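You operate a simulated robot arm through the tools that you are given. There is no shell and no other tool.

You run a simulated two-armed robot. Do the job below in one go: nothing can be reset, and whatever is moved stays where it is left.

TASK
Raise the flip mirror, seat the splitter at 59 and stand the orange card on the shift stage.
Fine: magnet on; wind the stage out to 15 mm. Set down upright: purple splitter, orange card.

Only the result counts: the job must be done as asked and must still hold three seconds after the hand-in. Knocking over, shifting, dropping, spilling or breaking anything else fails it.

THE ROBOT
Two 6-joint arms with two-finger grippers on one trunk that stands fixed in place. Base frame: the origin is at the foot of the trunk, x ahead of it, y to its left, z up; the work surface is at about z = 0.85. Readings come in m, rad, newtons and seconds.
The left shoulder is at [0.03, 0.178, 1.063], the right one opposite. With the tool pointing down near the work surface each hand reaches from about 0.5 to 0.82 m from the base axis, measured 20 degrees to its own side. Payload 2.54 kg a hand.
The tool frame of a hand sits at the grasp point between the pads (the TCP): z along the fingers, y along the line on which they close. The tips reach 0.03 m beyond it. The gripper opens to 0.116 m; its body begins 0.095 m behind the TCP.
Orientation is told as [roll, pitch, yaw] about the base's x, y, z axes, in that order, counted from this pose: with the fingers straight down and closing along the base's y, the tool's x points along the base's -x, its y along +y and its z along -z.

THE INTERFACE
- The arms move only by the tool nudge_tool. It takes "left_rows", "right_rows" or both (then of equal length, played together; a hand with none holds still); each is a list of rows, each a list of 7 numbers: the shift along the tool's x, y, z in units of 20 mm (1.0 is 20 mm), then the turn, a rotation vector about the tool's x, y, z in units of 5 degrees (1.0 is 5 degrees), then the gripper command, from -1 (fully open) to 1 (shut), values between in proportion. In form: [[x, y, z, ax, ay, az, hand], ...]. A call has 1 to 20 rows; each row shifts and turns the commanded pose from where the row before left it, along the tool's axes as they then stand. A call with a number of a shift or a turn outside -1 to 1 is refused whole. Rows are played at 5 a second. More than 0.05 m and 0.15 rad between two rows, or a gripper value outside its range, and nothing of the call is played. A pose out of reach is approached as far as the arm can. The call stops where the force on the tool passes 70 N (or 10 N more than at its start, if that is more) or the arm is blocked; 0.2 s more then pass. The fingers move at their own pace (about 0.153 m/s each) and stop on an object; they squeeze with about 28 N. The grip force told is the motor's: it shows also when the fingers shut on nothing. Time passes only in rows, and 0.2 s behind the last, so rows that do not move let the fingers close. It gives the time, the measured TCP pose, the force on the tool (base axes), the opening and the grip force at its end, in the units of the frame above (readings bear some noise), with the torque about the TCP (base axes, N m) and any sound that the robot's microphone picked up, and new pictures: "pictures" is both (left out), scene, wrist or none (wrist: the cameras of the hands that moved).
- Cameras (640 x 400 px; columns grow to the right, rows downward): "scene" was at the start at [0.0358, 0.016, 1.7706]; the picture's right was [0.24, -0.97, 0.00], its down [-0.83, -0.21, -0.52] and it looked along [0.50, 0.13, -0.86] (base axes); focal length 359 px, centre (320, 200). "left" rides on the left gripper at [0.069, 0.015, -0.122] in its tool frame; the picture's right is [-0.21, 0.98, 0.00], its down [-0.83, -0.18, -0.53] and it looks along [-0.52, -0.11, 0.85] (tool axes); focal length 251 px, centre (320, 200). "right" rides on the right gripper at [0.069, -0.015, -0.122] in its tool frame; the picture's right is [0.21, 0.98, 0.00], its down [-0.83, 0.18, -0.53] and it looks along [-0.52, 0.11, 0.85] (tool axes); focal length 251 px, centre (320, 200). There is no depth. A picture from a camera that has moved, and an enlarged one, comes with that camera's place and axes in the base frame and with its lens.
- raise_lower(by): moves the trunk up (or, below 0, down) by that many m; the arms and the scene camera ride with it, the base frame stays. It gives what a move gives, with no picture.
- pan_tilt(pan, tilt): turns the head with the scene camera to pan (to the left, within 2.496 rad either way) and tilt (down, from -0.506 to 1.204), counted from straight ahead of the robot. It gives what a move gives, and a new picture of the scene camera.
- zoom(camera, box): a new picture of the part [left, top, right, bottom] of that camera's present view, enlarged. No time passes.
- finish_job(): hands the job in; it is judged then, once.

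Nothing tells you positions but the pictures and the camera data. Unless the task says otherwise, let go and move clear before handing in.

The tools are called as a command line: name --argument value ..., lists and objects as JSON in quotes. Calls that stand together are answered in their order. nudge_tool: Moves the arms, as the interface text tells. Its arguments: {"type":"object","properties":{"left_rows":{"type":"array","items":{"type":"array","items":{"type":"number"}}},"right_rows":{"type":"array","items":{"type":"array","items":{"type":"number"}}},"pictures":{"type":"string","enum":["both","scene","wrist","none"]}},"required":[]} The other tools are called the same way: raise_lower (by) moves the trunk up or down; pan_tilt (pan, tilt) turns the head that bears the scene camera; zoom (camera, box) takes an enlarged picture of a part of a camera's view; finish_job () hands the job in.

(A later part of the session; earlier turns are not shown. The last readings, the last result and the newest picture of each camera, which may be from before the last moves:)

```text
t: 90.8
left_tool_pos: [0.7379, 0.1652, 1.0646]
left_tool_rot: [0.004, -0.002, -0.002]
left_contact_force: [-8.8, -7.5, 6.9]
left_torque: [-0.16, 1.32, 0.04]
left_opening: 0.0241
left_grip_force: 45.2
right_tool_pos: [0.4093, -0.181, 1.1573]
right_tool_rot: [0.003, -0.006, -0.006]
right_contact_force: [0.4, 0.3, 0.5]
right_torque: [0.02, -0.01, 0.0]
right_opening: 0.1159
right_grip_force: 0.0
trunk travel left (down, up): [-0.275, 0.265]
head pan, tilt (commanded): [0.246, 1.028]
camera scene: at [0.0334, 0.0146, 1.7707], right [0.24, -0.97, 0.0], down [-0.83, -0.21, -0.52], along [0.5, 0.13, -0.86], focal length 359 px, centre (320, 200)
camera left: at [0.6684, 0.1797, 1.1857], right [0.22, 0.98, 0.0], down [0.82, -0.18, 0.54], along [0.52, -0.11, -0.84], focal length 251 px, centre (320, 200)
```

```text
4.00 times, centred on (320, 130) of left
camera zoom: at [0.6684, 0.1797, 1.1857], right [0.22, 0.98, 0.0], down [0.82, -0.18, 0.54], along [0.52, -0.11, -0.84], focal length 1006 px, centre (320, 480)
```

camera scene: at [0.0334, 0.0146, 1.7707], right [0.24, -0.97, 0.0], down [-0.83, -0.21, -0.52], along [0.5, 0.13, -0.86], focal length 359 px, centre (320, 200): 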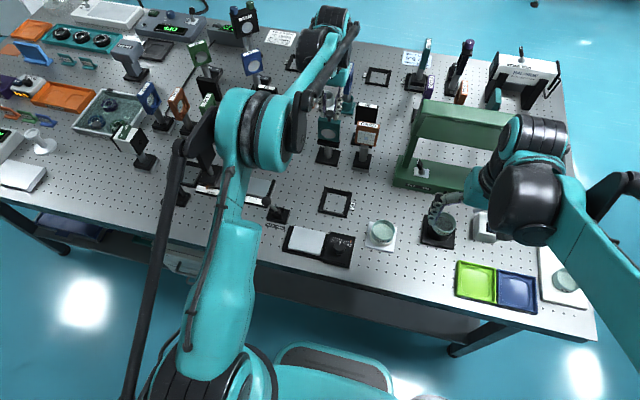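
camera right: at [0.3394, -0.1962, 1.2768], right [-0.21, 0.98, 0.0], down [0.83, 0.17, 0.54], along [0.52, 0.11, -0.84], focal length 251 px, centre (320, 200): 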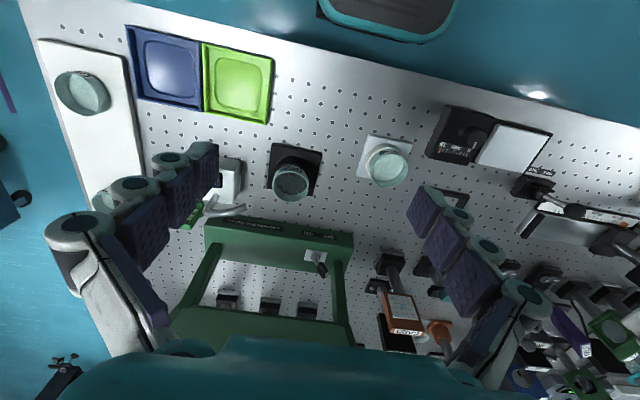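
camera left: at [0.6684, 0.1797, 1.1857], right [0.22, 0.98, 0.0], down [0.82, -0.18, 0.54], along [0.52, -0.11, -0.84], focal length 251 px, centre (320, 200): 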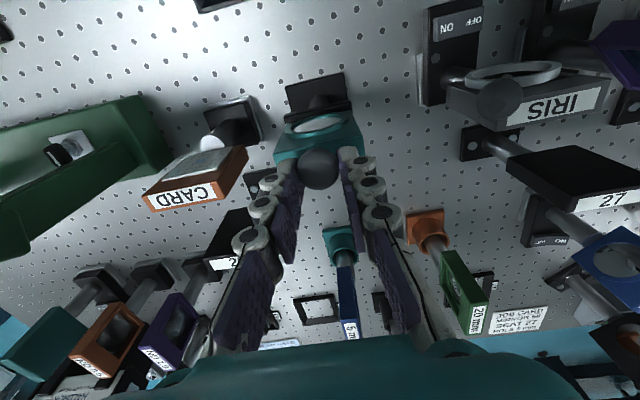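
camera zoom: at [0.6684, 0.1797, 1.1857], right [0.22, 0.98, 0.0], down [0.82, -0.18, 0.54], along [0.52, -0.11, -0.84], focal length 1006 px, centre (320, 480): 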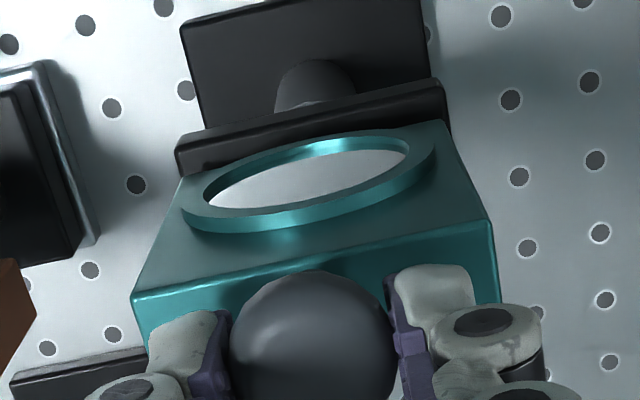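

The front face is now vertical within my measurement error. I will open the fingers gently and see whether the mirror stays up by itself.

nudge_tool --left_rows '[[0, 0, 0, 0, 0, 0, 0.3], [0, 0, 0, 0, 0, 0, 0.0], [0, 0, 0, 0, 0, 0, 0.0]]' --pictures "both"

zoom --camera "scene" --box '[280, 100, 376, 160]'

zoom --camera "left" --box '[240, 80, 400, 180]'

```text
t: 91.6
left_tool_pos: [0.7408, 0.1664, 1.0622]
left_tool_rot: [0.0, 0.001, 0.002]
left_contact_force: [0.7, 0.1, -0.2]
left_torque: [-0.01, -0.02, -0.02]
left_opening: 0.0585
left_grip_force: 0.0
right_tool_pos: [0.41, -0.1796, 1.1563]
right_tool_rot: [0.003, -0.001, -0.005]
right_contact_force: [-0.1, 0.1, -0.1]
right_torque: [-0.01, -0.01, -0.03]
right_opening: 0.116
right_grip_force: 0.1
trunk travel left (down, up): [-0.275, 0.265]
head pan, tilt (commanded): [0.246, 1.028]
camera scene: at [0.0362, 0.0162, 1.7706], right [0.24, -0.97, 0.0], down [-0.83, -0.21, -0.52], along [0.5, 0.13, -0.86], focal length 359 px, centre (320, 200)
camera left: at [0.6702, 0.181, 1.1843], right [0.21, 0.98, 0.0], down [0.83, -0.18, 0.53], along [0.52, -0.11, -0.85], focal length 251 px, centre (320, 200)
```

scene: 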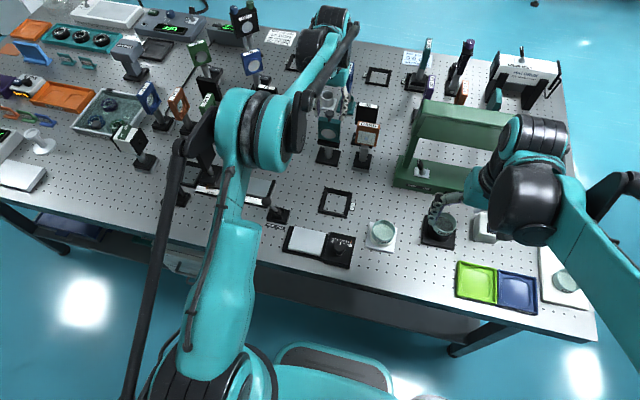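
left: 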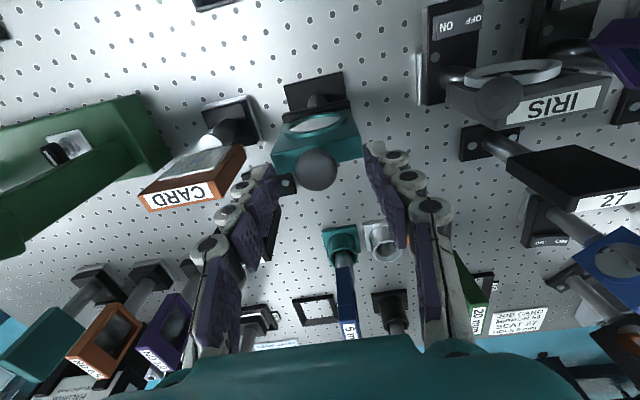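

```text
6.67 times, centred on (328, 130) of scene
camera zoom: at [0.0362, 0.0162, 1.7706], right [0.24, -0.97, 0.0], down [-0.83, -0.21, -0.52], along [0.5, 0.13, -0.86], focal length 2396 px, centre (267, 667)
```

zoom: 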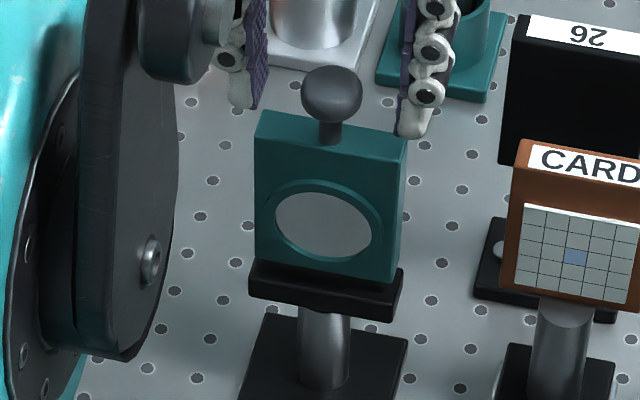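

```text
4.00 times, centred on (320, 130) of left
camera zoom: at [0.6702, 0.181, 1.1843], right [0.21, 0.98, 0.0], down [0.83, -0.18, 0.53], along [0.52, -0.11, -0.85], focal length 1006 px, centre (320, 480)
```

zoom: 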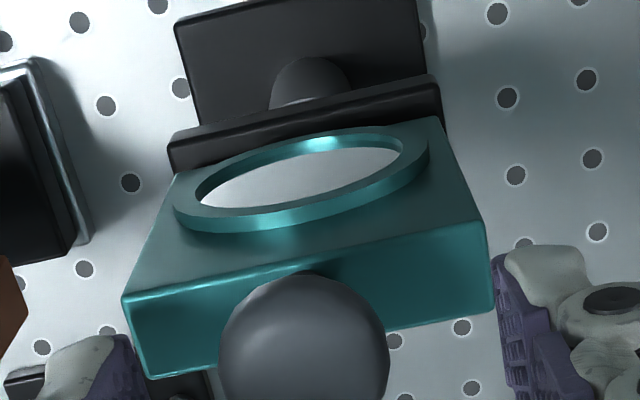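

The mirror edges point straight at the nadir, so it is vertical within about 1°, and it stays put after release. I will raise the left hand clear and travel over to view the splitter.

nudge_tool --left_rows '[[0, 0, -1, 0, 0, 0, 0], [0, 0, -1, 0, 0, 0, 0], [0, 0, -1, 0, 0, 0, 0], [0, 0, -1, 0, 0, 0, 0], [0, 0, -1, 0, 0, 0, 0], [0, 0, -0.5, 0, 0, 0, 0], [0.8, 0.9, 0, 0, 0, 0, -1], [0.8, 1, 0, 0, 0, 0, -1], [0.8, 1, 0, 0, 0, 0, -1], [0.8, 1, 0, 0, 0, 0, -1], [0.8, 1, 0, 0, 0, 0, -1], [0.8, 1, 0, 0, 0, 0, -1], [0.8, 1, 0, 0, 0, 0, -1], [0.4, 1, 0, 0, 0, 0, -1], [0, 1, 0, 0, 0, 0, -1], [0, 1, 0, 0, 0, 0, -1], [0, 1, 0, 0, 0, 0, -1], [0, 1, 0, 0, 0, 0, -1], [0, 0.9, 0, 0, 0, 0, -1], [0, 0, 0, 0, 0, 0, -1]]'

zoom --camera "scene" --box '[200, 80, 392, 200]'

zoom --camera "left" --box '[220, 130, 420, 255]'

```text
t: 95.8
left_tool_pos: [0.6202, 0.4213, 1.1745]
left_tool_rot: [-0.001, -0.002, 0.0]
left_contact_force: [0.3, -0.4, -0.7]
left_torque: [0.03, -0.01, 0.03]
left_opening: 0.1161
left_grip_force: 0.0
right_tool_pos: [0.4086, -0.181, 1.156]
right_tool_rot: [0.003, -0.006, -0.005]
right_contact_force: [0.0, -0.5, 0.1]
right_torque: [0.04, 0.0, -0.03]
right_opening: 0.1159
right_grip_force: 0.1
trunk travel left (down, up): [-0.275, 0.265]
head pan, tilt (commanded): [0.246, 1.028]
camera scene: at [0.0358, 0.0154, 1.7707], right [0.24, -0.97, 0.0], down [-0.83, -0.21, -0.52], along [0.5, 0.13, -0.86], focal length 359 px, centre (320, 200)
camera left: at [0.5506, 0.4357, 1.2955], right [0.22, 0.98, 0.0], down [0.83, -0.18, 0.53], along [0.52, -0.11, -0.85], focal length 251 px, centre (320, 200)
```

scene: 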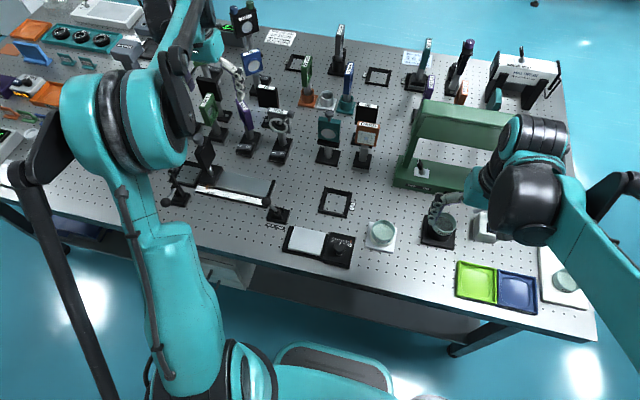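
left: 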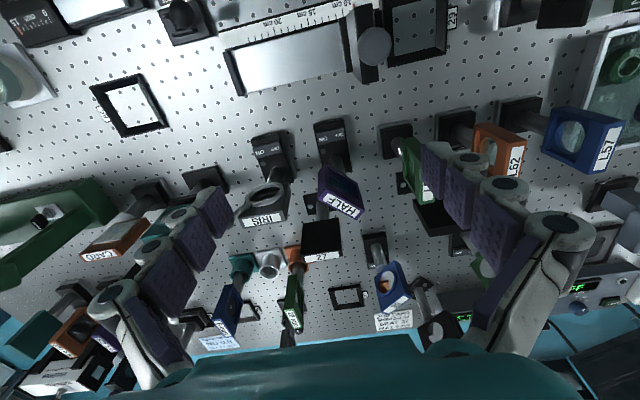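

```text
3.33 times, centred on (296, 140) of scene
camera zoom: at [0.0358, 0.0154, 1.7707], right [0.24, -0.97, 0.0], down [-0.83, -0.21, -0.52], along [0.5, 0.13, -0.86], focal length 1198 px, centre (400, 400)
```

zoom: 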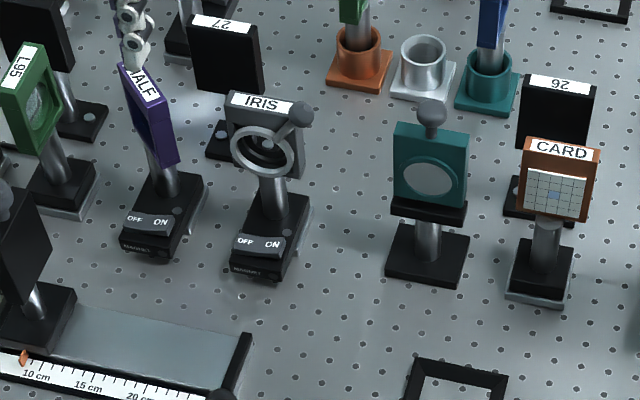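

```text
3.20 times, centred on (320, 192) of left
camera zoom: at [0.5506, 0.4357, 1.2955], right [0.22, 0.98, 0.0], down [0.83, -0.18, 0.53], along [0.52, -0.11, -0.85], focal length 805 px, centre (320, 224)
```

zoom: 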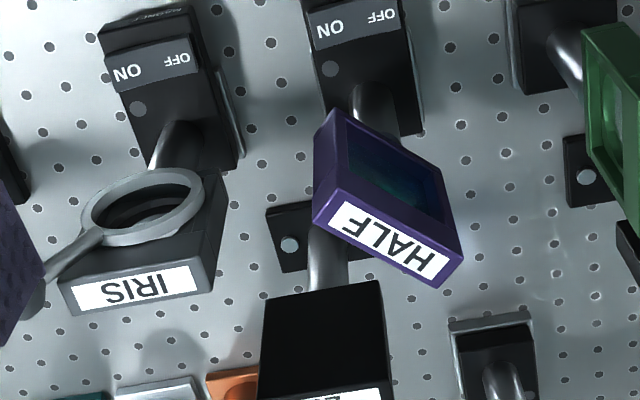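

The mirror stands, and the splitter is clearly visible. Its head is 60×17 mm, turned about 45°, centred at (0.729, 0.426), with its top at z≈1.022. I will turn the left hand to yaw +45° so the fingers close across the head's thickness and hover above it.

nudge_tool --left_rows '[[0, 0, 0, 0, 0, -1, -0.1], [0, 0, 0, 0, 0, -1, -0.1], [0, 0, 0, 0, 0, -1, -0.1], [0, 0, 0, 0, 0, -1, -0.1], [0, 0, 0, 0, 0, -1, -0.1], [0, 0, 0, 0, 0, -1, -0.1], [0, 0, 0, 0, 0, -1, -0.1], [0, 0, 0, 0, 0, -1, -0.1], [0, 0, 0, 0, 0, -1, -0.1], [-0.806, -0.74, 0.7, 0, 0, 0, -0.1], [-0.806, -0.74, 0.7, 0, 0, 0, -0.1], [-0.806, -0.74, 0.7, 0, 0, 0, -0.1], [-0.806, -0.74, 0.7, 0, 0, 0, -0.1], [-0.806, -0.74, 0.7, 0, 0, 0, -0.1], [0, 0, 0, 0, 0, 0, -0.1]]'

zoom --camera "left" --box '[220, 120, 420, 245]'

zoom --camera "scene" --box '[190, 50, 318, 130]'

```text
t: 99.0
left_tool_pos: [0.7285, 0.4255, 1.1031]
left_tool_rot: [0.0, -0.004, 0.786]
left_contact_force: [-0.6, -0.5, 0.3]
left_torque: [0.04, -0.01, 0.05]
left_opening: 0.0637
left_grip_force: 0.0
right_tool_pos: [0.4105, -0.1807, 1.1567]
right_tool_rot: [0.003, -0.002, -0.005]
right_contact_force: [0.3, 0.2, 0.5]
right_torque: [0.04, -0.02, 0.02]
right_opening: 0.1159
right_grip_force: 0.0
trunk travel left (down, up): [-0.275, 0.265]
head pan, tilt (commanded): [0.246, 1.028]
camera scene: at [0.0348, 0.0158, 1.7707], right [0.24, -0.97, 0.0], down [-0.83, -0.21, -0.52], along [0.5, 0.13, -0.86], focal length 359 px, centre (320, 200)
camera left: at [0.6674, 0.388, 1.2252], right [-0.54, 0.84, 0.0], down [0.71, 0.46, 0.53], along [0.45, 0.29, -0.84], focal length 251 px, centre (320, 200)
```

scene: 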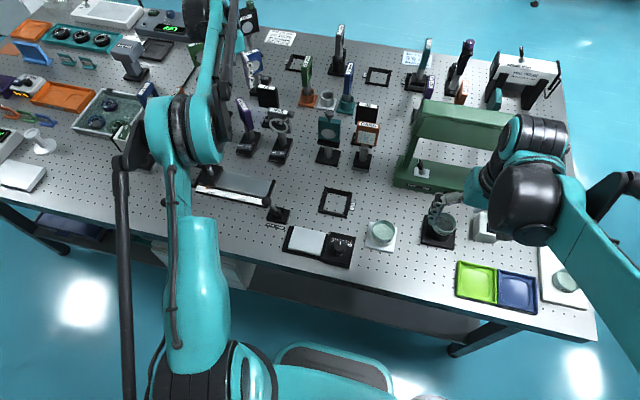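
left: 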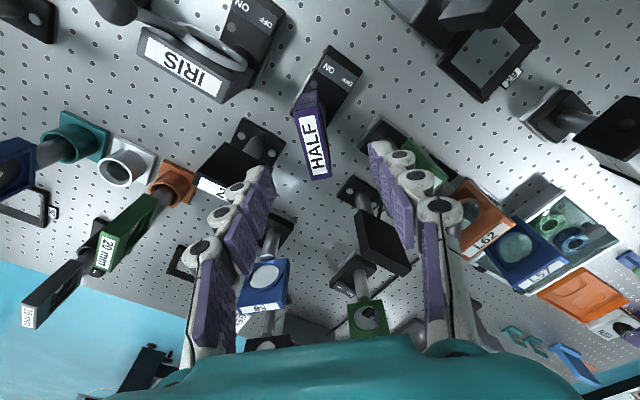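

```text
3.20 times, centred on (320, 182) of left
camera zoom: at [0.6674, 0.388, 1.2252], right [-0.54, 0.84, 0.0], down [0.71, 0.46, 0.53], along [0.45, 0.29, -0.84], focal length 805 px, centre (320, 256)
```

zoom: 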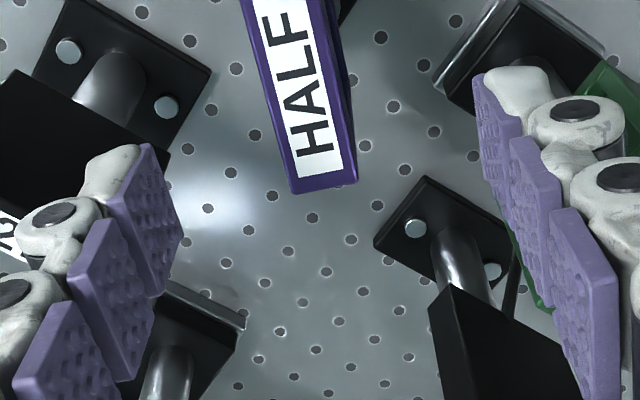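

```text
5.00 times, centred on (254, 90) of scene
camera zoom: at [0.0348, 0.0158, 1.7707], right [0.24, -0.97, 0.0], down [-0.83, -0.21, -0.52], along [0.5, 0.13, -0.86], focal length 1797 px, centre (650, 750)
```

zoom: 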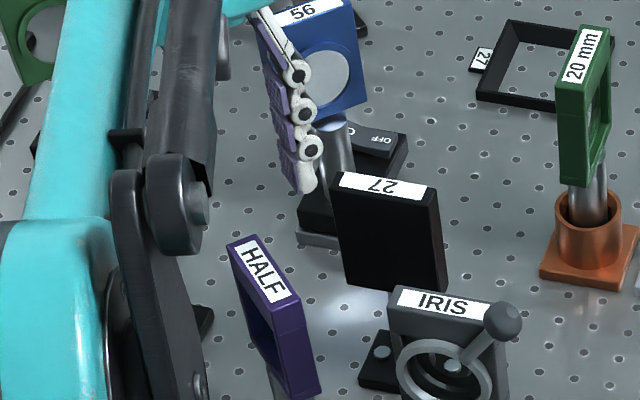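

zoom --camera "left" --box '[240, 80, 400, 180]'

```text
4.00 times, centred on (320, 130) of left
camera zoom: at [0.6674, 0.388, 1.2252], right [-0.54, 0.84, 0.0], down [0.71, 0.46, 0.53], along [0.45, 0.29, -0.84], focal length 1006 px, centre (320, 480)
```

zoom: 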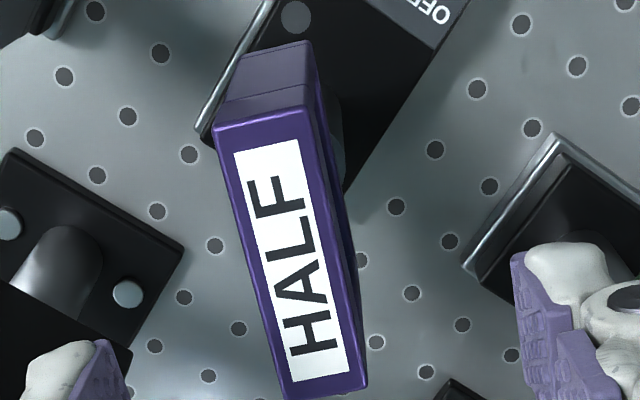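

The head is centred at about (0.733, 0.425) with yaw 45°, so I only need a small sideways correction. I will lower over it with the fingers open and check before closing.

nudge_tool --left_rows '[[-0.1, -0.185, 0, 0, 0, 0, -0.1], [0, 0, 1, 0, 0, 0, -0.1], [0, 0, 1, 0, 0, 0, -0.1], [0, 0, 1, 0, 0, 0, -0.1], [0, 0, 1, 0, 0, 0, -0.1], [0, 0, 1, 0, 0, 0, -0.1], [0, 0, 0.4, 0, 0, 0, -0.1], [0, 0, 0, 0, 0, 0, -0.1]]'

zoom --camera "left" --box '[220, 120, 420, 245]'

zoom --camera "scene" --box '[190, 70, 318, 150]'

```text
t: 100.8
left_tool_pos: [0.7325, 0.4254, 0.9964]
left_tool_rot: [0.001, -0.001, 0.785]
left_contact_force: [-0.1, 0.3, -1.2]
left_torque: [-0.04, -0.01, 0.03]
left_opening: 0.0635
left_grip_force: 0.0
right_tool_pos: [0.4087, -0.1799, 1.1554]
right_tool_rot: [0.004, -0.002, -0.005]
right_contact_force: [-0.7, 0.6, 0.7]
right_torque: [0.0, -0.02, -0.03]
right_opening: 0.1158
right_grip_force: 0.0
trunk travel left (down, up): [-0.275, 0.265]
head pan, tilt (commanded): [0.246, 1.028]
camera scene: at [0.0358, 0.016, 1.7707], right [0.24, -0.97, 0.0], down [-0.83, -0.21, -0.52], along [0.5, 0.13, -0.86], focal length 359 px, centre (320, 200)
camera left: at [0.6729, 0.3869, 1.117], right [-0.54, 0.84, 0.0], down [0.71, 0.46, 0.53], along [0.45, 0.29, -0.85], focal length 251 px, centre (320, 200)
```

scene: 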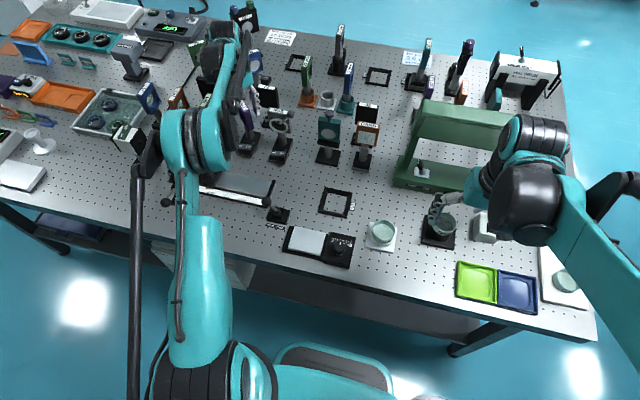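
left: 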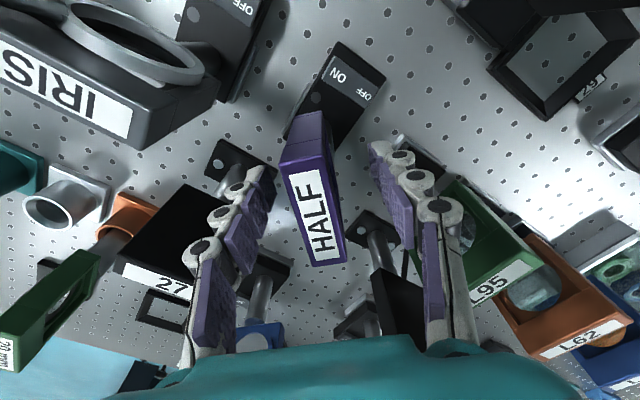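

```text
3.20 times, centred on (320, 182) of left
camera zoom: at [0.6729, 0.3869, 1.117], right [-0.54, 0.84, 0.0], down [0.71, 0.46, 0.53], along [0.45, 0.29, -0.85], focal length 805 px, centre (320, 256)
```

zoom: 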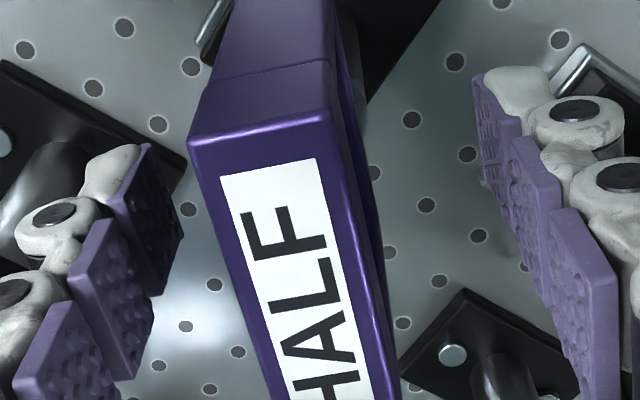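

```text
5.00 times, centred on (254, 110) of scene
camera zoom: at [0.0358, 0.016, 1.7707], right [0.24, -0.97, 0.0], down [-0.83, -0.21, -0.52], along [0.5, 0.13, -0.86], focal length 1797 px, centre (650, 650)
```

zoom: 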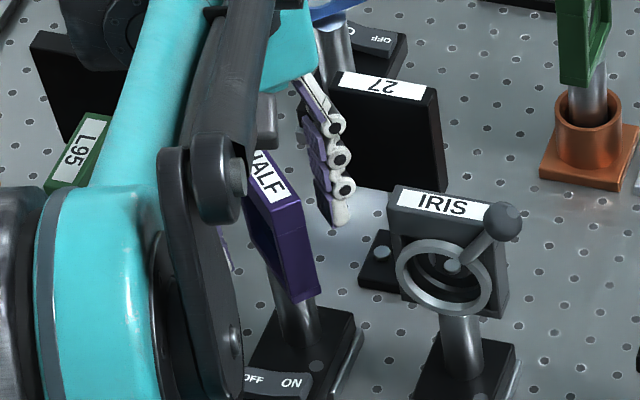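

The head sits between the fingers and needs only about 2.5 mm of correction. I will centre and close.

nudge_tool --left_rows '[[-0.1, -0.14, 0, 0, 0, 0, -0.1], [0, 0, 0, 0, 0, 0, 0.5], [0, 0, 0, 0, 0, 0, 1], [0, 0, 0, 0, 0, 0, 1]]'

zoom --camera "left" --box '[220, 80, 420, 205]'

```text
t: 101.8
left_tool_pos: [0.7369, 0.4256, 0.9932]
left_tool_rot: [0.001, 0.001, 0.786]
left_contact_force: [-1.4, 0.4, -0.5]
left_torque: [-0.01, 0.01, 0.02]
left_opening: 0.0196
left_grip_force: 28.3
right_tool_pos: [0.4105, -0.1799, 1.1574]
right_tool_rot: [0.002, -0.005, -0.006]
right_contact_force: [0.7, 0.1, 0.4]
right_torque: [0.02, -0.01, 0.0]
right_opening: 0.1156
right_grip_force: 0.0
trunk travel left (down, up): [-0.275, 0.265]
head pan, tilt (commanded): [0.246, 1.028]
camera scene: at [0.0359, 0.0163, 1.7706], right [0.24, -0.97, 0.0], down [-0.83, -0.21, -0.52], along [0.5, 0.13, -0.86], focal length 359 px, centre (320, 200)
camera left: at [0.6765, 0.3865, 1.1167], right [-0.54, 0.84, 0.0], down [0.71, 0.46, 0.53], along [0.45, 0.29, -0.85], focal length 251 px, centre (320, 200)
```

scene: 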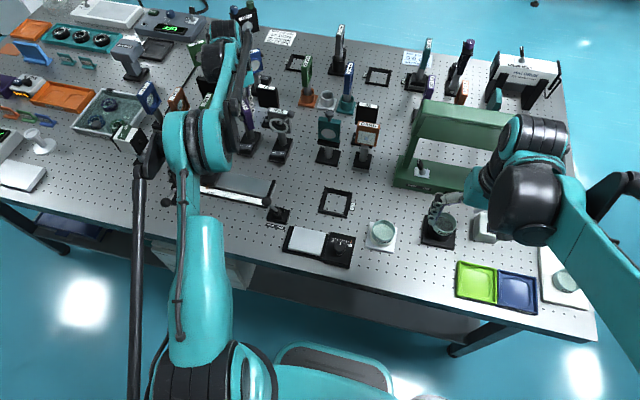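
left: 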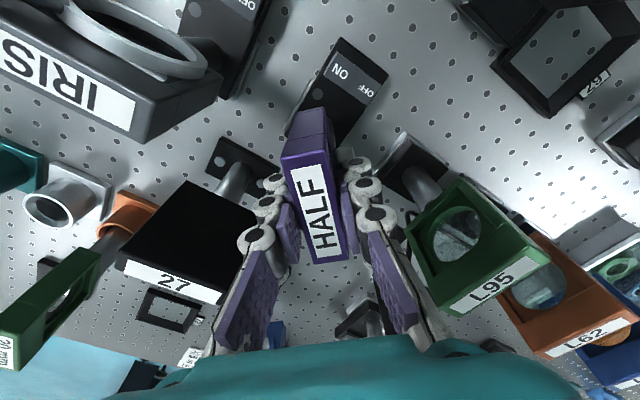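

```text
3.20 times, centred on (320, 142) of left
camera zoom: at [0.6765, 0.3865, 1.1167], right [-0.54, 0.84, 0.0], down [0.71, 0.46, 0.53], along [0.45, 0.29, -0.85], focal length 805 px, centre (320, 384)
```

zoom: 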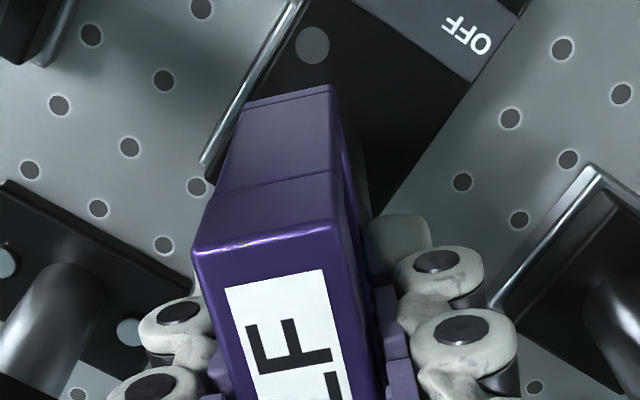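

The head is held at 19.6 mm with almost no side load. I will lift gently to confirm the magnet is off.

nudge_tool --left_rows '[[0, 0, -0.3, 0, 0, 0, 1], [0, 0, -0.5, 0, 0, 0, 1], [0, 0, -0.5, 0, 0, 0, 1], [0, 0, 0, 0, 0, 0, 1]]'

zoom --camera "left" --box '[220, 80, 420, 205]'

zoom --camera "scene" --box '[190, 80, 318, 160]'

```text
t: 102.8
left_tool_pos: [0.7373, 0.4234, 1.02]
left_tool_rot: [0.0, 0.0, 0.787]
left_contact_force: [-0.1, -0.8, -5.0]
left_torque: [0.03, -0.06, -0.07]
left_opening: 0.0197
left_grip_force: 28.3
right_tool_pos: [0.4109, -0.1808, 1.1565]
right_tool_rot: [0.002, -0.002, -0.006]
right_contact_force: [0.1, 0.2, 0.4]
right_torque: [-0.03, -0.03, -0.03]
right_opening: 0.1161
right_grip_force: 0.2
trunk travel left (down, up): [-0.275, 0.265]
head pan, tilt (commanded): [0.246, 1.028]
camera scene: at [0.0366, 0.0165, 1.7706], right [0.24, -0.97, 0.0], down [-0.83, -0.21, -0.52], along [0.5, 0.13, -0.86], focal length 359 px, centre (320, 200)
camera left: at [0.6769, 0.3863, 1.1423], right [-0.54, 0.84, 0.0], down [0.71, 0.46, 0.53], along [0.45, 0.29, -0.85], focal length 251 px, centre (320, 200)
```

scene: 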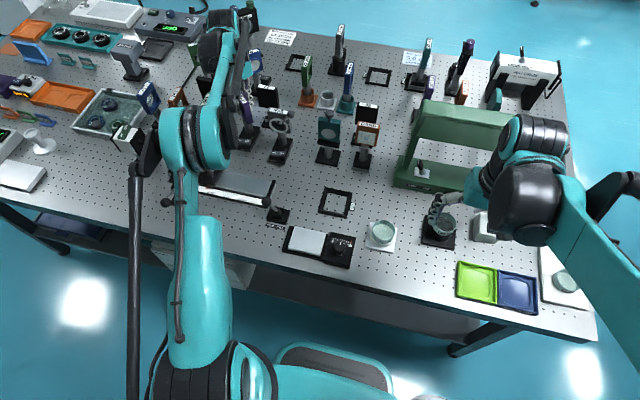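
left: 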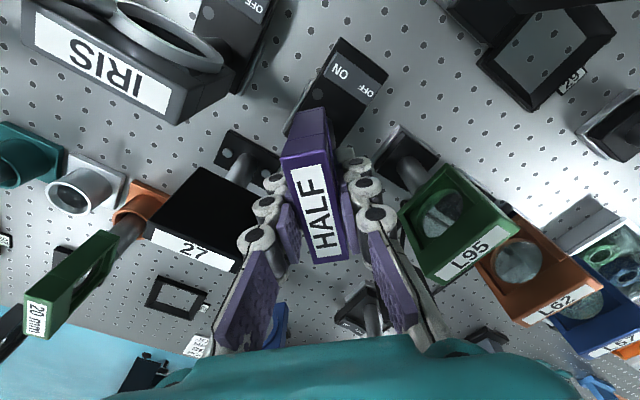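

```text
3.20 times, centred on (320, 142) of left
camera zoom: at [0.6769, 0.3863, 1.1423], right [-0.54, 0.84, 0.0], down [0.71, 0.46, 0.53], along [0.45, 0.29, -0.85], focal length 805 px, centre (320, 384)
```

zoom: 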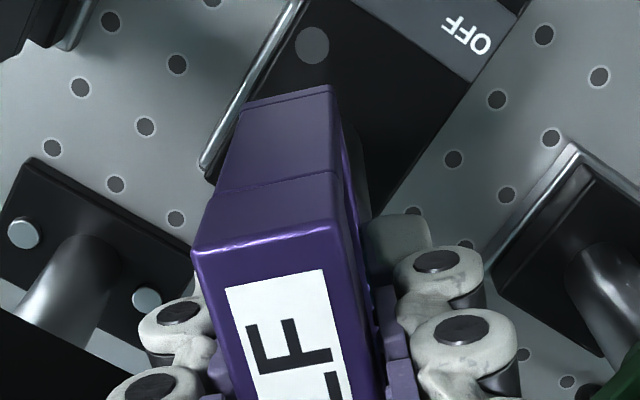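

```text
5.00 times, centred on (254, 120) of scene
camera zoom: at [0.0366, 0.0165, 1.7706], right [0.24, -0.97, 0.0], down [-0.83, -0.21, -0.52], along [0.5, 0.13, -0.86], focal length 1797 px, centre (650, 600)
```

zoom: 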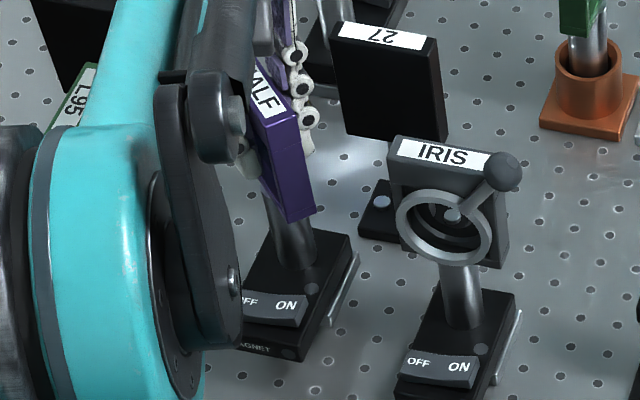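

The splitter lifts freely at about 5 N and hangs upright. I will raise it to clear the low parts, bring it forward out of its row, then carry it toward seat 59.

nudge_tool --left_rows '[[0, 0, -0.8, 0, 0, 0, 1], [0, 0, -0.8, 0, 0, 0, 1], [0, 0, -0.8, 0, 0, 0, 1], [0, 0, -0.7, 0, 0, 0, 1], [0.6, 0.42, 0, 0, 0, 0, 1], [0.82, 0.564, 0, 0, 0, 0, 1], [0.82, 0.564, 0, 0, 0, 0, 1], [0.82, 0.564, 0, 0, 0, 0, 1], [0.82, 0.564, 0, 0, 0, 0, 1], [0.82, 0.564, 0, 0, 0, 0, 1], [0.82, 0.564, 0, 0, 0, 0, 1], [0.22, 0.14, 0, 0, 0, 0, 1], [0, 0, 0, 0, 0, 0, 1]]'

```text
t: 105.6
left_tool_pos: [0.5991, 0.3997, 1.0829]
left_tool_rot: [0.001, 0.0, 0.785]
left_contact_force: [0.4, 0.9, -4.4]
left_torque: [-0.01, -0.05, -0.03]
left_opening: 0.0197
left_grip_force: 28.3
right_tool_pos: [0.4094, -0.1788, 1.1565]
right_tool_rot: [0.002, -0.003, -0.006]
right_contact_force: [-0.2, 1.6, 0.4]
right_torque: [0.02, -0.02, -0.02]
right_opening: 0.1161
right_grip_force: 0.1
trunk travel left (down, up): [-0.275, 0.265]
head pan, tilt (commanded): [0.246, 1.028]
camera scene: at [0.0362, 0.0164, 1.7706], right [0.24, -0.97, 0.0], down [-0.83, -0.21, -0.52], along [0.5, 0.13, -0.86], focal length 359 px, centre (320, 200)
camera left: at [0.539, 0.3611, 1.205], right [-0.54, 0.84, 0.0], down [0.71, 0.46, 0.53], along [0.45, 0.29, -0.85], focal length 251 px, centre (320, 200)
```

scene: 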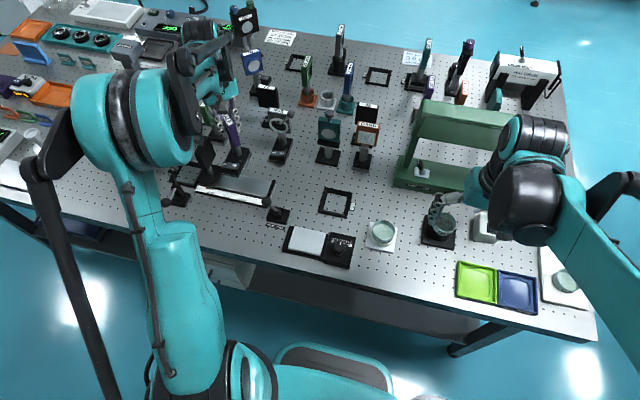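
left: 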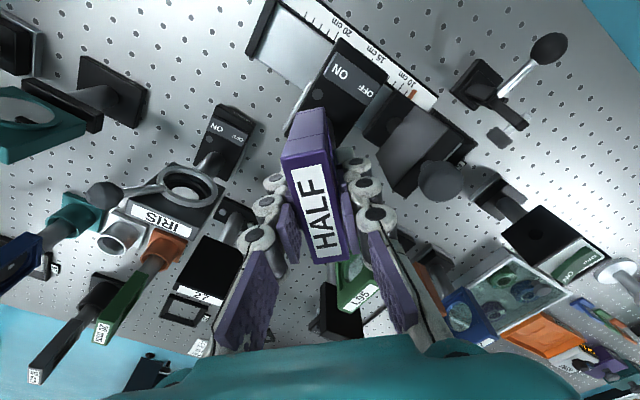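

The splitter is clear of its row. I will carry it across to above seat 59.

nudge_tool --left_rows '[[0.6, -0.5, 0, 0, 0, 0, 1], [0.9, -0.754, 0, 0, 0, 0, 1], [0.9, -0.754, 0, 0, 0, 0, 1], [0.9, -0.754, 0, 0, 0, 0, 1], [0.9, -0.754, 0, 0, 0, 0, 1], [0.9, -0.754, 0, 0, 0, 0, 1], [0.9, -0.754, 0, 0, 0, 0, 1], [0.9, -0.754, 0, 0, 0, 0, 1], [0.9, -0.754, 0, 0, 0, 0, 1], [0.9, -0.754, 0, 0, 0, 0, 1], [0.9, -0.754, 0, 0, 0, 0, 1], [0.9, -0.754, 0, 0, 0, 0, 1], [0.9, -0.754, 0, 0, 0, 0, 1], [0, 0, 0, 0, 0, 0, 1], [0, 0, 0, 0, 0, 0, 1]]'

zoom --camera "scene" --box '[280, 130, 408, 230]'

zoom --camera "left" --box '[220, 20, 420, 145]'

```text
t: 108.8
left_tool_pos: [0.5741, 0.1019, 1.0829]
left_tool_rot: [0.001, 0.001, 0.784]
left_contact_force: [-0.4, -0.1, -5.3]
left_torque: [0.02, -0.03, -0.02]
left_opening: 0.0195
left_grip_force: 27.4
right_tool_pos: [0.4105, -0.1802, 1.1561]
right_tool_rot: [0.003, -0.001, -0.007]
right_contact_force: [0.4, -0.7, -0.4]
right_torque: [-0.03, 0.02, -0.02]
right_opening: 0.1162
right_grip_force: 0.0
trunk travel left (down, up): [-0.275, 0.265]
head pan, tilt (commanded): [0.246, 1.028]
camera scene: at [0.0363, 0.0156, 1.7706], right [0.24, -0.97, 0.0], down [-0.83, -0.21, -0.52], along [0.5, 0.13, -0.86], focal length 359 px, centre (320, 200)
camera left: at [0.5135, 0.0639, 1.2043], right [-0.54, 0.84, 0.0], down [0.71, 0.45, 0.53], along [0.45, 0.29, -0.85], focal length 251 px, centre (320, 200)
```

scene: 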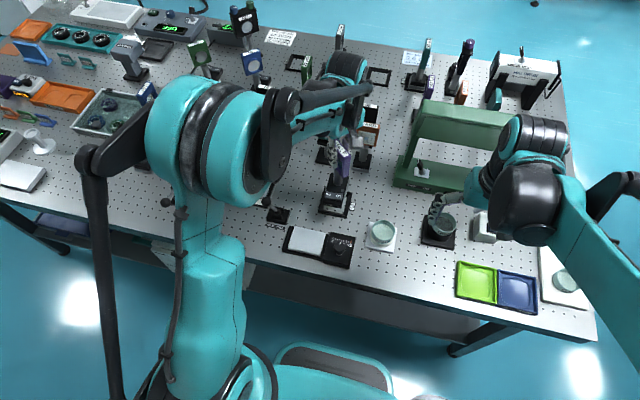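
left: 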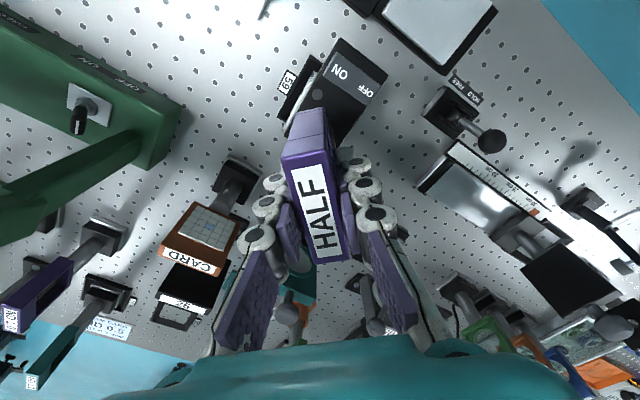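

```text
4.00 times, centred on (344, 180) of scene
camera zoom: at [0.0363, 0.0156, 1.7706], right [0.24, -0.97, 0.0], down [-0.83, -0.21, -0.52], along [0.5, 0.13, -0.86], focal length 1437 px, centre (224, 280)
```

zoom: 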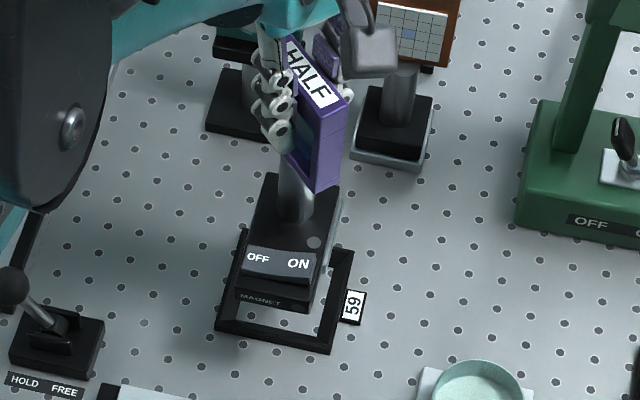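

```text
3.20 times, centred on (320, 82) of left
camera zoom: at [0.5135, 0.0639, 1.2043], right [-0.54, 0.84, 0.0], down [0.71, 0.45, 0.53], along [0.45, 0.29, -0.85], focal length 805 px, centre (320, 576)
```

zoom: 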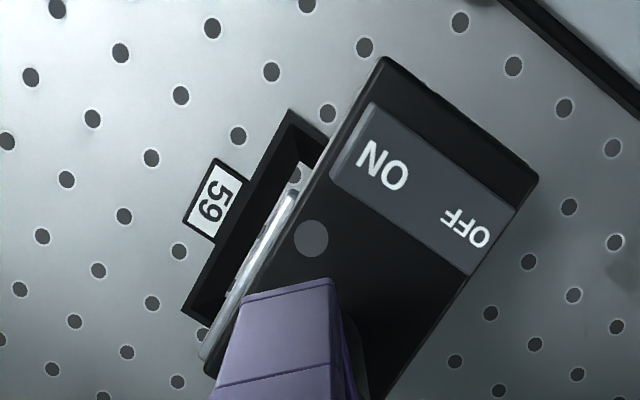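

The foot is measured at about (0.5706, 0.104) and the seat centre at about (0.5695, 0.1025) from the same camera, so they are only 1–2 mm apart. I will correct that and lower most of the way.

nudge_tool --left_rows '[[0.09, -0.02, 0, 0, 0, 0, 1], [0, 0, 0.8, 0, 0, 0, 1], [0, 0, 0.8, 0, 0, 0, 1], [0, 0, 0.8, 0, 0, 0, 1], [0, 0, 0.6, 0, 0, 0, 1], [0, 0, 0, 0, 0, 0, 1]]'

zoom --camera "scene" --box '[296, 160, 392, 220]'

zoom --camera "left" --box '[220, 20, 420, 145]'

```text
t: 110.2
left_tool_pos: [0.5719, 0.1025, 1.0216]
left_tool_rot: [0.0, 0.001, 0.784]
left_contact_force: [-0.2, -0.1, -5.6]
left_torque: [0.03, -0.08, 0.01]
left_opening: 0.0197
left_grip_force: 27.9
right_tool_pos: [0.4099, -0.1796, 1.1567]
right_tool_rot: [0.004, -0.002, -0.006]
right_contact_force: [0.2, -0.9, -0.1]
right_torque: [-0.01, -0.01, 0.03]
right_opening: 0.1161
right_grip_force: 0.1
trunk travel left (down, up): [-0.275, 0.265]
head pan, tilt (commanded): [0.246, 1.028]
camera scene: at [0.0361, 0.016, 1.7706], right [0.24, -0.97, 0.0], down [-0.83, -0.21, -0.52], along [0.5, 0.13, -0.86], focal length 359 px, centre (320, 200)
camera left: at [0.512, 0.0632, 1.1438], right [-0.54, 0.84, 0.0], down [0.71, 0.46, 0.53], along [0.45, 0.29, -0.85], focal length 251 px, centre (320, 200)
```

scene: 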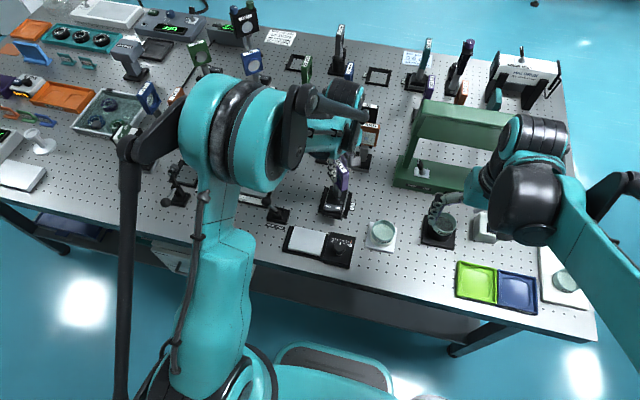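
left: 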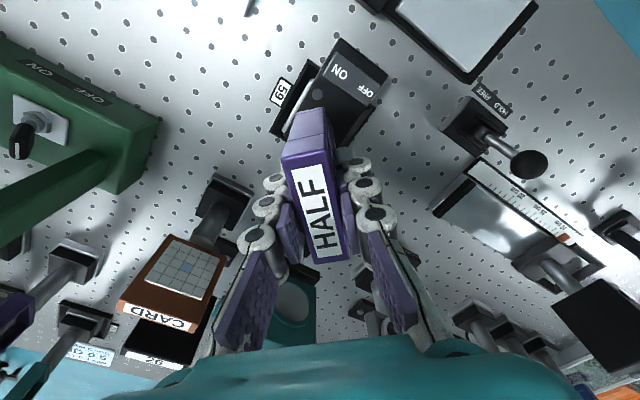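

```text
6.67 times, centred on (344, 190) of scene
camera zoom: at [0.0361, 0.016, 1.7706], right [0.24, -0.97, 0.0], down [-0.83, -0.21, -0.52], along [0.5, 0.13, -0.86], focal length 2396 px, centre (160, 267)
```

zoom: 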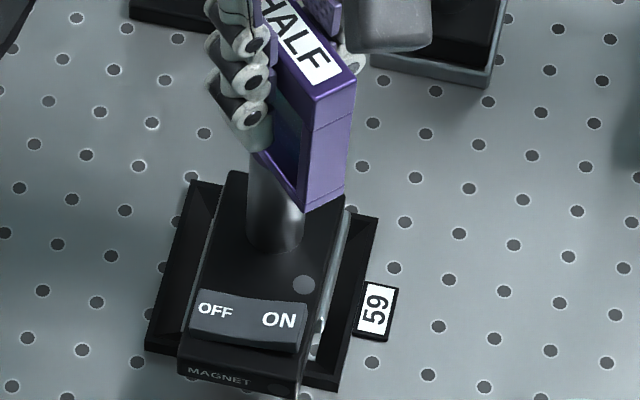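

```text
3.20 times, centred on (320, 82) of left
camera zoom: at [0.512, 0.0632, 1.1438], right [-0.54, 0.84, 0.0], down [0.71, 0.46, 0.53], along [0.45, 0.29, -0.85], focal length 805 px, centre (320, 576)
```

zoom: 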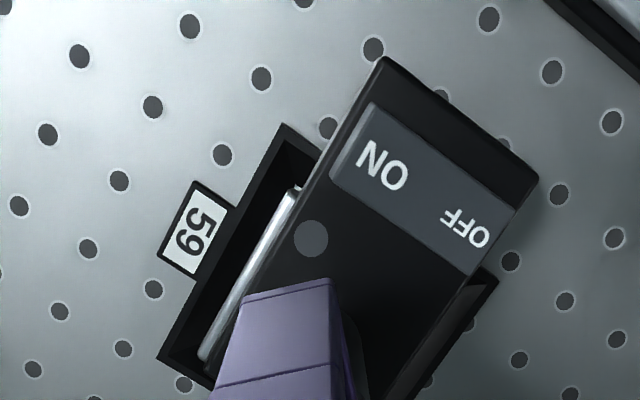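

The foot and seat are aligned within about 1 mm. I will lower slowly into the funnel.

nudge_tool --left_rows '[[0, 0, 0.4, 0, 0, 0, 1], [0, 0, 0.4, 0, 0, 0, 1], [0, 0, 0.3, 0, 0, 0, 1], [0, 0, 0, 0, 0, 0, 1]]' --pictures "both"

zoom --camera "left" --box '[220, 20, 420, 145]'

zoom --camera "scene" --box '[296, 160, 392, 220]'

```text
t: 111.2
left_tool_pos: [0.5725, 0.1015, 0.9999]
left_tool_rot: [0.0, 0.001, 0.786]
left_contact_force: [1.0, -0.5, -5.7]
left_torque: [0.01, -0.04, 0.0]
left_opening: 0.0194
left_grip_force: 28.1
right_tool_pos: [0.4102, -0.1803, 1.1543]
right_tool_rot: [0.002, -0.003, -0.005]
right_contact_force: [0.5, -1.0, -0.2]
right_torque: [0.0, -0.01, 0.01]
right_opening: 0.1157
right_grip_force: 0.1
trunk travel left (down, up): [-0.275, 0.265]
head pan, tilt (commanded): [0.246, 1.028]
camera scene: at [0.0362, 0.016, 1.7706], right [0.24, -0.97, 0.0], down [-0.83, -0.21, -0.52], along [0.5, 0.13, -0.86], focal length 359 px, centre (320, 200)
camera left: at [0.5123, 0.063, 1.1222], right [-0.54, 0.84, 0.0], down [0.71, 0.46, 0.53], along [0.45, 0.29, -0.85], focal length 251 px, centre (320, 200)
```

scene: 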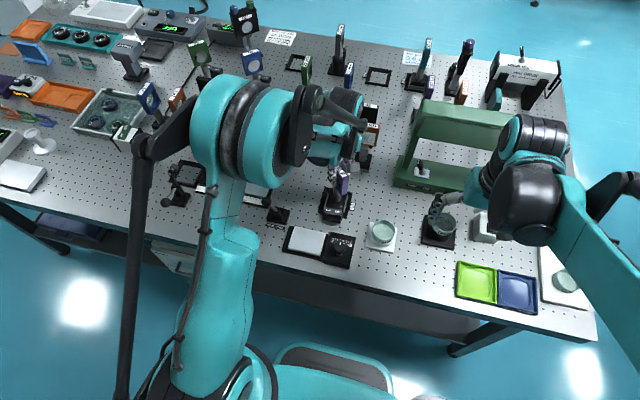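
left: 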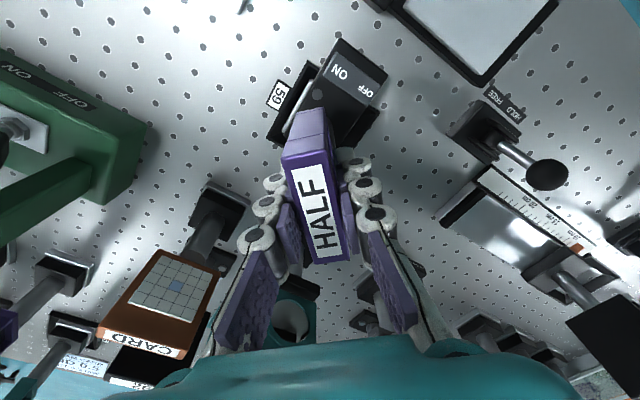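

```text
3.20 times, centred on (320, 82) of left
camera zoom: at [0.5123, 0.063, 1.1222], right [-0.54, 0.84, 0.0], down [0.71, 0.46, 0.53], along [0.45, 0.29, -0.85], focal length 805 px, centre (320, 576)
```

zoom: 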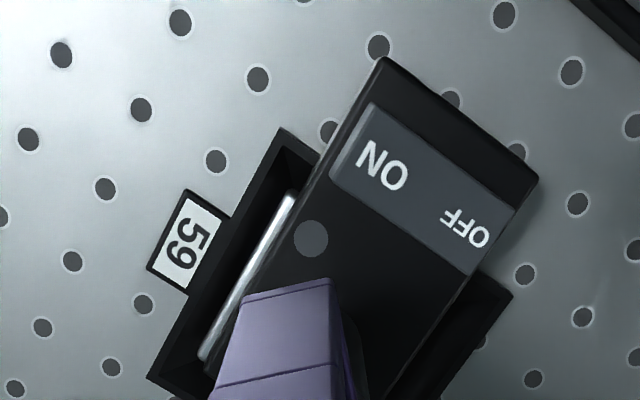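

```text
6.67 times, centred on (344, 190) of scene
camera zoom: at [0.0362, 0.016, 1.7706], right [0.24, -0.97, 0.0], down [-0.83, -0.21, -0.52], along [0.5, 0.13, -0.86], focal length 2396 px, centre (160, 267)
```

zoom: 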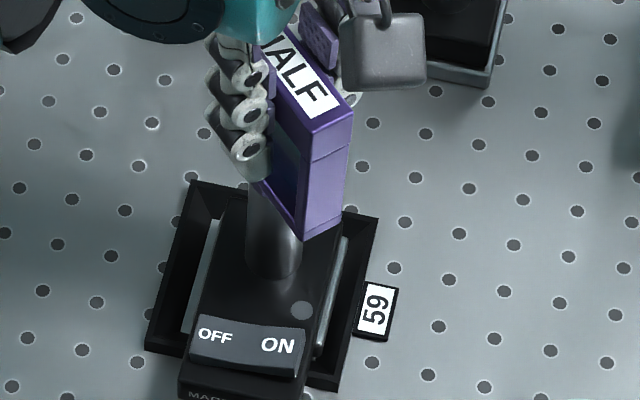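

nudge_tool --left_rows '[[0, 0, 0.15, 0, 0, 0, 1], [0, 0, 0.12, 0, 0, 0, 1], [0, 0, 0, 0, 0, 0, 1]]' --pictures "both"

zoom --camera "scene" --box '[296, 160, 392, 220]'

zoom --camera "left" --box '[220, 20, 420, 145]'

```text
t: 112.0
left_tool_pos: [0.5717, 0.1019, 0.9962]
left_tool_rot: [0.001, -0.001, 0.784]
left_contact_force: [5.2, 5.7, 19.5]
left_torque: [0.06, -0.14, 0.0]
left_opening: 0.0195
left_grip_force: 28.3
right_tool_pos: [0.4092, -0.1791, 1.1571]
right_tool_rot: [0.002, -0.003, -0.004]
right_contact_force: [-0.3, 0.7, -0.3]
right_torque: [0.0, -0.03, 0.03]
right_opening: 0.1158
right_grip_force: 0.0
trunk travel left (down, up): [-0.275, 0.265]
head pan, tilt (commanded): [0.246, 1.028]
camera scene: at [0.0347, 0.0165, 1.7709], right [0.24, -0.97, 0.0], down [-0.83, -0.21, -0.52], along [0.5, 0.13, -0.86], focal length 359 px, centre (320, 200)
camera left: at [0.5117, 0.0636, 1.1182], right [-0.54, 0.84, 0.0], down [0.71, 0.46, 0.54], along [0.45, 0.29, -0.84], focal length 251 px, centre (320, 200)
```

scene: 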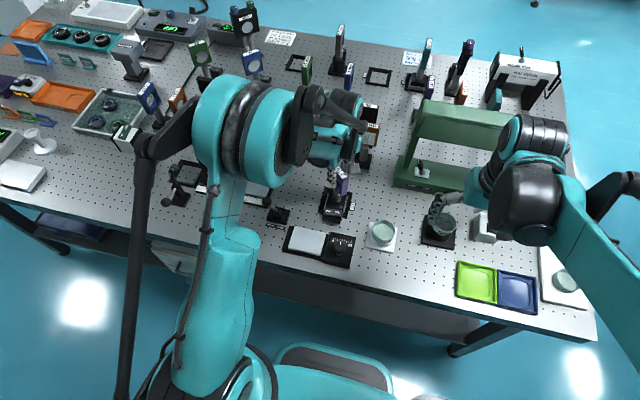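
left: 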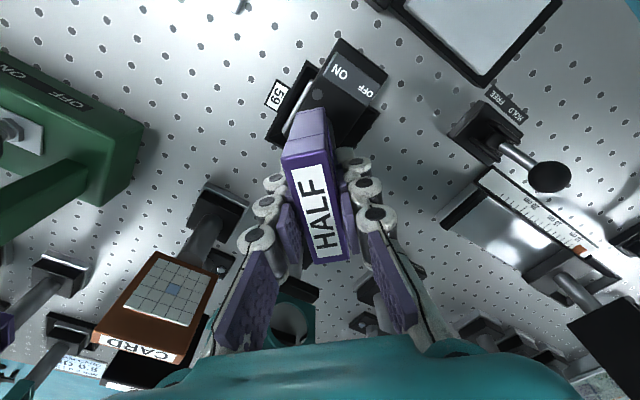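

```text
6.67 times, centred on (344, 190) of scene
camera zoom: at [0.0347, 0.0165, 1.7709], right [0.24, -0.97, 0.0], down [-0.83, -0.21, -0.52], along [0.5, 0.13, -0.86], focal length 2396 px, centre (160, 267)
```

zoom: 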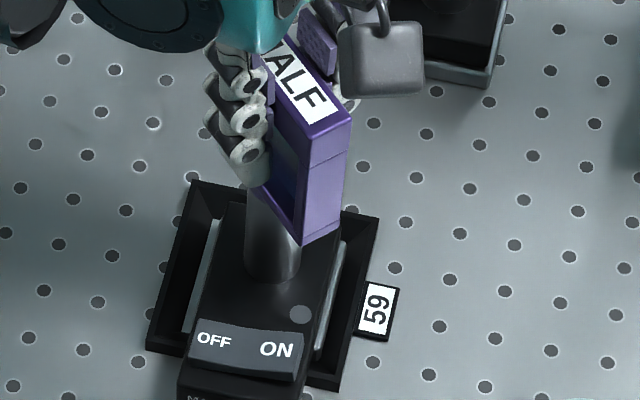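

```text
3.20 times, centred on (320, 82) of left
camera zoom: at [0.5117, 0.0636, 1.1182], right [-0.54, 0.84, 0.0], down [0.71, 0.46, 0.54], along [0.45, 0.29, -0.84], focal length 805 px, centre (320, 576)
```

zoom: 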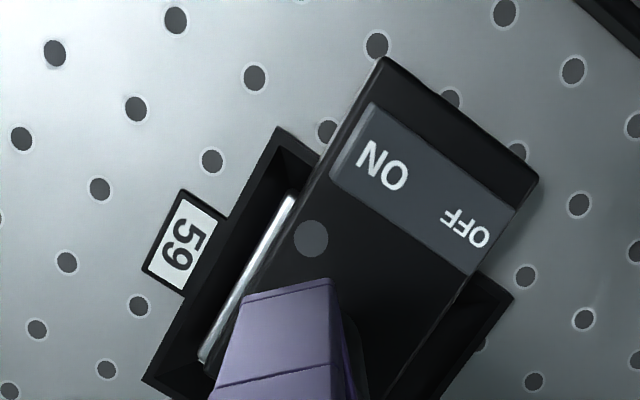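

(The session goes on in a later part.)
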